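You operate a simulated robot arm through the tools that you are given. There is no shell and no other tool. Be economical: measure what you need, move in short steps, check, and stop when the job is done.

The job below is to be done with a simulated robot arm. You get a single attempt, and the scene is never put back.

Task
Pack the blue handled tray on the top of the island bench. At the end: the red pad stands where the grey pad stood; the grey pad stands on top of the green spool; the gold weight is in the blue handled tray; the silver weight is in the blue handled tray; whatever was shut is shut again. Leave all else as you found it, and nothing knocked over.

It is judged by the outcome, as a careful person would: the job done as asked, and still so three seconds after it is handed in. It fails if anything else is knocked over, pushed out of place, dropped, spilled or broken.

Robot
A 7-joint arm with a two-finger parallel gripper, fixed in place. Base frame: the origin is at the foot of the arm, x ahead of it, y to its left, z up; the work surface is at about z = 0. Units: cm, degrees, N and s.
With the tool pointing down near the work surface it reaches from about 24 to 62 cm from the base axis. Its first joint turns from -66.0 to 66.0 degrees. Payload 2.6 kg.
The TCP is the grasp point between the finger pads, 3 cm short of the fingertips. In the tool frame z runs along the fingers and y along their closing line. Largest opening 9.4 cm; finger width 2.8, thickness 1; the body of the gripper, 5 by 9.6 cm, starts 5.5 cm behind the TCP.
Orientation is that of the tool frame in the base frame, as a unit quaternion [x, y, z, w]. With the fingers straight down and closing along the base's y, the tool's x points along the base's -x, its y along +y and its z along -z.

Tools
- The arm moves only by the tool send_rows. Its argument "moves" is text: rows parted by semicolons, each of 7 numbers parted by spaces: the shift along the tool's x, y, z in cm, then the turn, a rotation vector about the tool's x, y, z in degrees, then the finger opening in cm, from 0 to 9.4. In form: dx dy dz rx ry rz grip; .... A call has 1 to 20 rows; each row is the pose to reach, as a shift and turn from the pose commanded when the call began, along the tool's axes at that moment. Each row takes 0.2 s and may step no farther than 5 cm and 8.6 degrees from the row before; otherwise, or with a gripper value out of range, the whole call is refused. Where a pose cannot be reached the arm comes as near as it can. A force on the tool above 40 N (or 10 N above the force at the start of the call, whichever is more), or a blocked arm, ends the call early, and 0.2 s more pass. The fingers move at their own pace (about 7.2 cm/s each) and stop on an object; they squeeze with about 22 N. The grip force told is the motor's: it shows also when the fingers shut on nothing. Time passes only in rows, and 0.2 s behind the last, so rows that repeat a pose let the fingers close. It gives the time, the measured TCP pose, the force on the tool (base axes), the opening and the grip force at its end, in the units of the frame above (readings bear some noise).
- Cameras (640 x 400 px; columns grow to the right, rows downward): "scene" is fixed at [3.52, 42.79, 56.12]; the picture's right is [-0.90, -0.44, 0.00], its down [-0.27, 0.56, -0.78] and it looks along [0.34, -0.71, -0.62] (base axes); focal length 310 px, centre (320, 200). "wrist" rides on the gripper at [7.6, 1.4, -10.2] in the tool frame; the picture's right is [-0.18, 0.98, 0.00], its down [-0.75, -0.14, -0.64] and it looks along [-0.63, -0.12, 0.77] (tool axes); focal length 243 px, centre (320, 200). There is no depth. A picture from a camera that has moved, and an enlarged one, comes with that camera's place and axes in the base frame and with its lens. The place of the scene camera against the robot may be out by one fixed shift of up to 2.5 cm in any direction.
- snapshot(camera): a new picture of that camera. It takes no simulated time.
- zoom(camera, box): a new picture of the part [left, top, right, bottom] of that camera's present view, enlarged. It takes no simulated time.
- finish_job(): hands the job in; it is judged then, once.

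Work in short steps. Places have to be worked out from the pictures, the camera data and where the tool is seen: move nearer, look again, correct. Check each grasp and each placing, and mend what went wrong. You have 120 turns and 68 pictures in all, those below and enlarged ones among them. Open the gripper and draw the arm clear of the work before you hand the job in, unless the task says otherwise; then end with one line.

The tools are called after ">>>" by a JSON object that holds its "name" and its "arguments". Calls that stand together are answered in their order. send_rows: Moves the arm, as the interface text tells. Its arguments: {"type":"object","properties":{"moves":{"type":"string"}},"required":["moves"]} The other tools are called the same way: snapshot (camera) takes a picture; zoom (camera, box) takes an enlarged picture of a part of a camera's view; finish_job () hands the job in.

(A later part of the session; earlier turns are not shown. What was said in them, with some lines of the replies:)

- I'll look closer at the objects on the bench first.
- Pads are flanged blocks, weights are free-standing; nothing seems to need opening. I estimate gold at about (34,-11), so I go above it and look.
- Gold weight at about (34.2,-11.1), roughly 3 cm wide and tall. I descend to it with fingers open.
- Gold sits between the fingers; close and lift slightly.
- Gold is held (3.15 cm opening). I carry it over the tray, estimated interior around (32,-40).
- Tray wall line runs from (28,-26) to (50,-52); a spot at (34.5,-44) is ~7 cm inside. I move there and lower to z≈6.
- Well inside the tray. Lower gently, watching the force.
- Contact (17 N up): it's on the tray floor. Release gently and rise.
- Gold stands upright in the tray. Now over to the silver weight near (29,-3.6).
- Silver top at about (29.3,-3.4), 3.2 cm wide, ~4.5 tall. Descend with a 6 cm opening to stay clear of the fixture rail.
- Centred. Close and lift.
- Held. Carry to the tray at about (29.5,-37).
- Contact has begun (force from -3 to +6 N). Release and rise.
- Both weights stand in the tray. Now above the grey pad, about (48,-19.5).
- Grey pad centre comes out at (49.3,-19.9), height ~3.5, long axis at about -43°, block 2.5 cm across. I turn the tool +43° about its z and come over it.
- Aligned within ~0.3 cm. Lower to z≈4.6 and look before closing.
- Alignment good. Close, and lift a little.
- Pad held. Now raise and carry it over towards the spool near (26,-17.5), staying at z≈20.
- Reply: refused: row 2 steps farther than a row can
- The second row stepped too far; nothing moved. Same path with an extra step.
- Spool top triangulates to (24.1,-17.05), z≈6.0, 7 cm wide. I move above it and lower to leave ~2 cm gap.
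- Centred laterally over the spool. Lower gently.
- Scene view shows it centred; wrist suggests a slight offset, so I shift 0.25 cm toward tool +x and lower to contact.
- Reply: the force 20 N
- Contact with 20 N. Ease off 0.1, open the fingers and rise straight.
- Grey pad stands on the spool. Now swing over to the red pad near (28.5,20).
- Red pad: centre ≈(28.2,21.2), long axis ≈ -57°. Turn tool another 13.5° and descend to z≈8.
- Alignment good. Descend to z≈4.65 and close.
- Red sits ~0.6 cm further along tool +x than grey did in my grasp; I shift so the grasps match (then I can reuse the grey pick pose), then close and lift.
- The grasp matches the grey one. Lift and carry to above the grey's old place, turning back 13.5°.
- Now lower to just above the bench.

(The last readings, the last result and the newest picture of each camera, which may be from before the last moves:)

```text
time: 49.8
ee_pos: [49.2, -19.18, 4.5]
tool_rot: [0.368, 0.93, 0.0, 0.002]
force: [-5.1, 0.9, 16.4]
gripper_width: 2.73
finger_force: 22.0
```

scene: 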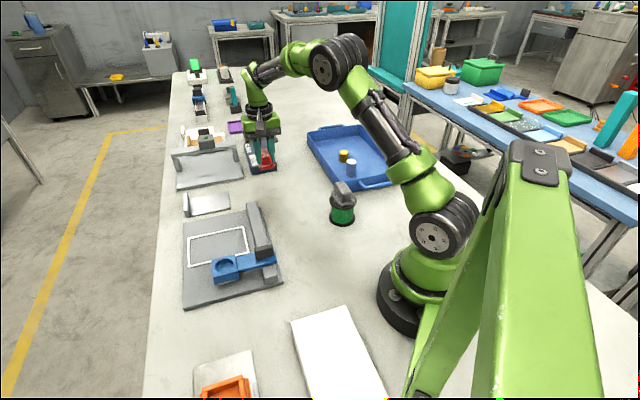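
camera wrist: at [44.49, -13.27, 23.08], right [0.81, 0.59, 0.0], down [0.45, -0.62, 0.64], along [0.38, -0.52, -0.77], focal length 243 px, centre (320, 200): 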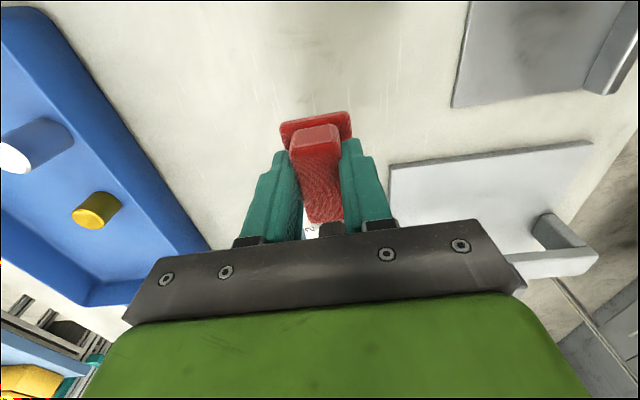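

Contact (16 N). Ease, open and rise.

>>> {"name": "send_rows", "arguments": {"moves": "0 0 -0.08 0 0 0 1;0 0 -0.08 0 0 0 2.9;0 0 -0.08 0 0 0 3.6;0 0 -0.08 0 0 0 4.8;0 0 -0.08 0 0 0 5.2;0 0 -3 0 0 0 5.2;0 0 -7 0 0 0 5.2;0 0 -11 0 0 0 5.2;0 0 -15 0 0 0 5.2;0 0 -15 0 0 0 5.2"}}

>>> {"name": "snapshot", "arguments": {"camera": "wrist"}}

>>> {"name": "snapshot", "arguments": {"camera": "scene"}}

```text
time: 52.0
ee_pos: [49.02, -19.36, 19.65]
tool_rot: [0.367, 0.93, 0.0, 0.0]
force: [0.0, -0.3, -0.5]
gripper_width: 5.21
finger_force: 0.1
```

```text
26 pictures are left
camera wrist: at [44.45, -13.18, 29.86], right [0.81, 0.59, 0.0], down [0.45, -0.62, 0.64], along [0.38, -0.52, -0.77], focal length 243 px, centre (320, 200)
```

wrist: 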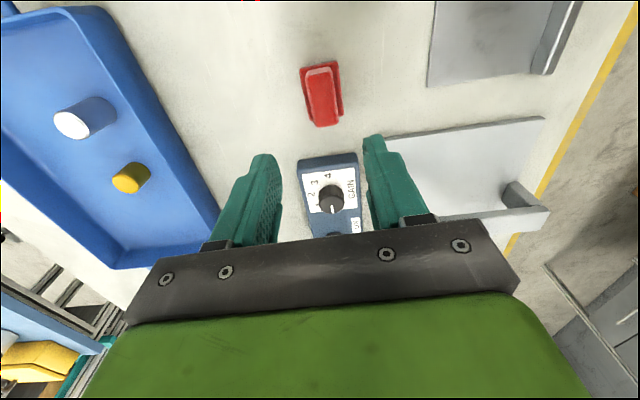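

```text
25 pictures are left
```

scene: 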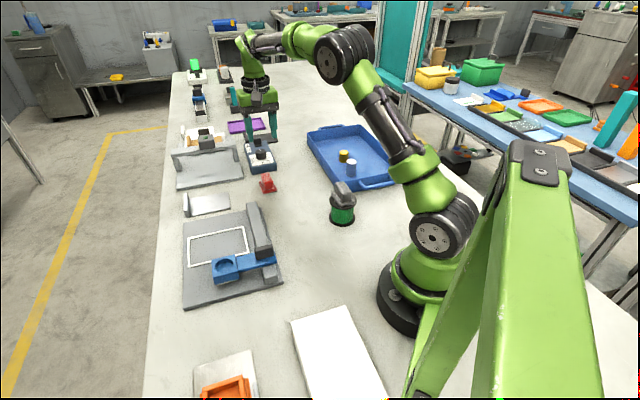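

The red pad is where the grey one stood. I compare with the initial enlarged view.

>>> {"name": "zoom", "arguments": {"camera": "scene", "box": [160, 120, 400, 270]}}

```text
2.67 times, centred on (280, 195) of scene
camera zoom: at [3.52, 42.79, 56.12], right [-0.9, -0.44, 0.0], down [-0.27, 0.56, -0.78], along [0.34, -0.71, -0.62], focal length 827 px, centre (427, 213)
```

zoom: 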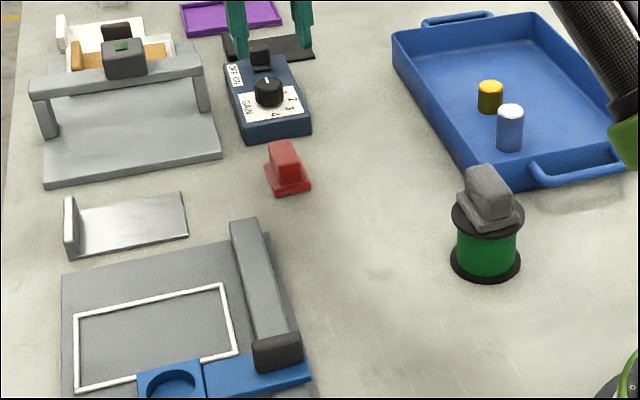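

Positions match to within a couple of mm and nothing else moved. I draw the arm up clear.

>>> {"name": "send_rows", "arguments": {"moves": "1 0 -4 0 0 0 6;3 0 -8 0 0 0 8;5 0 -11 0 0 0 9.4;5 0 -11 0 0 0 9.4;5 0 -11 0 0 0 9.4"}}

>>> {"name": "snapshot", "arguments": {"camera": "scene"}}

```text
time: 53.2
ee_pos: [45.47, -15.8, 30.58]
tool_rot: [0.368, 0.93, 0.001, 0.001]
force: [0.0, 0.0, 0.8]
gripper_width: 9.39
finger_force: 0.0
```

```text
23 pictures are left
```

scene: 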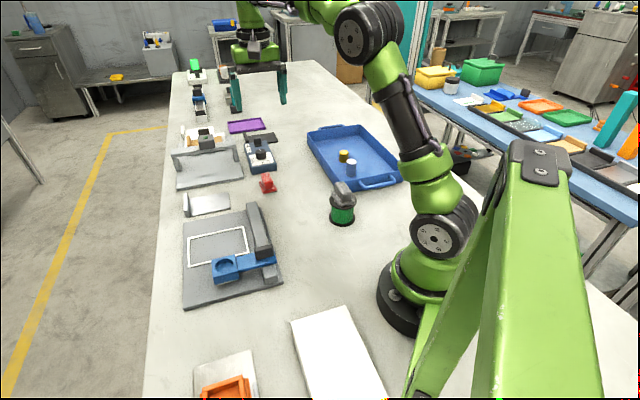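

Everything is in place and the arm is clear; I hand the job in.

>>> {"name": "finish_job", "arguments": {}}

```text
The job is handed in.
```

The job is handed in: the gold and silver weights stand in the blue tray, the grey pad is on the green spool, and the red pad is where the grey pad stood. Nothing had to be opened, so there was nothing to shut again, and nothing else looked moved in the last pictures.
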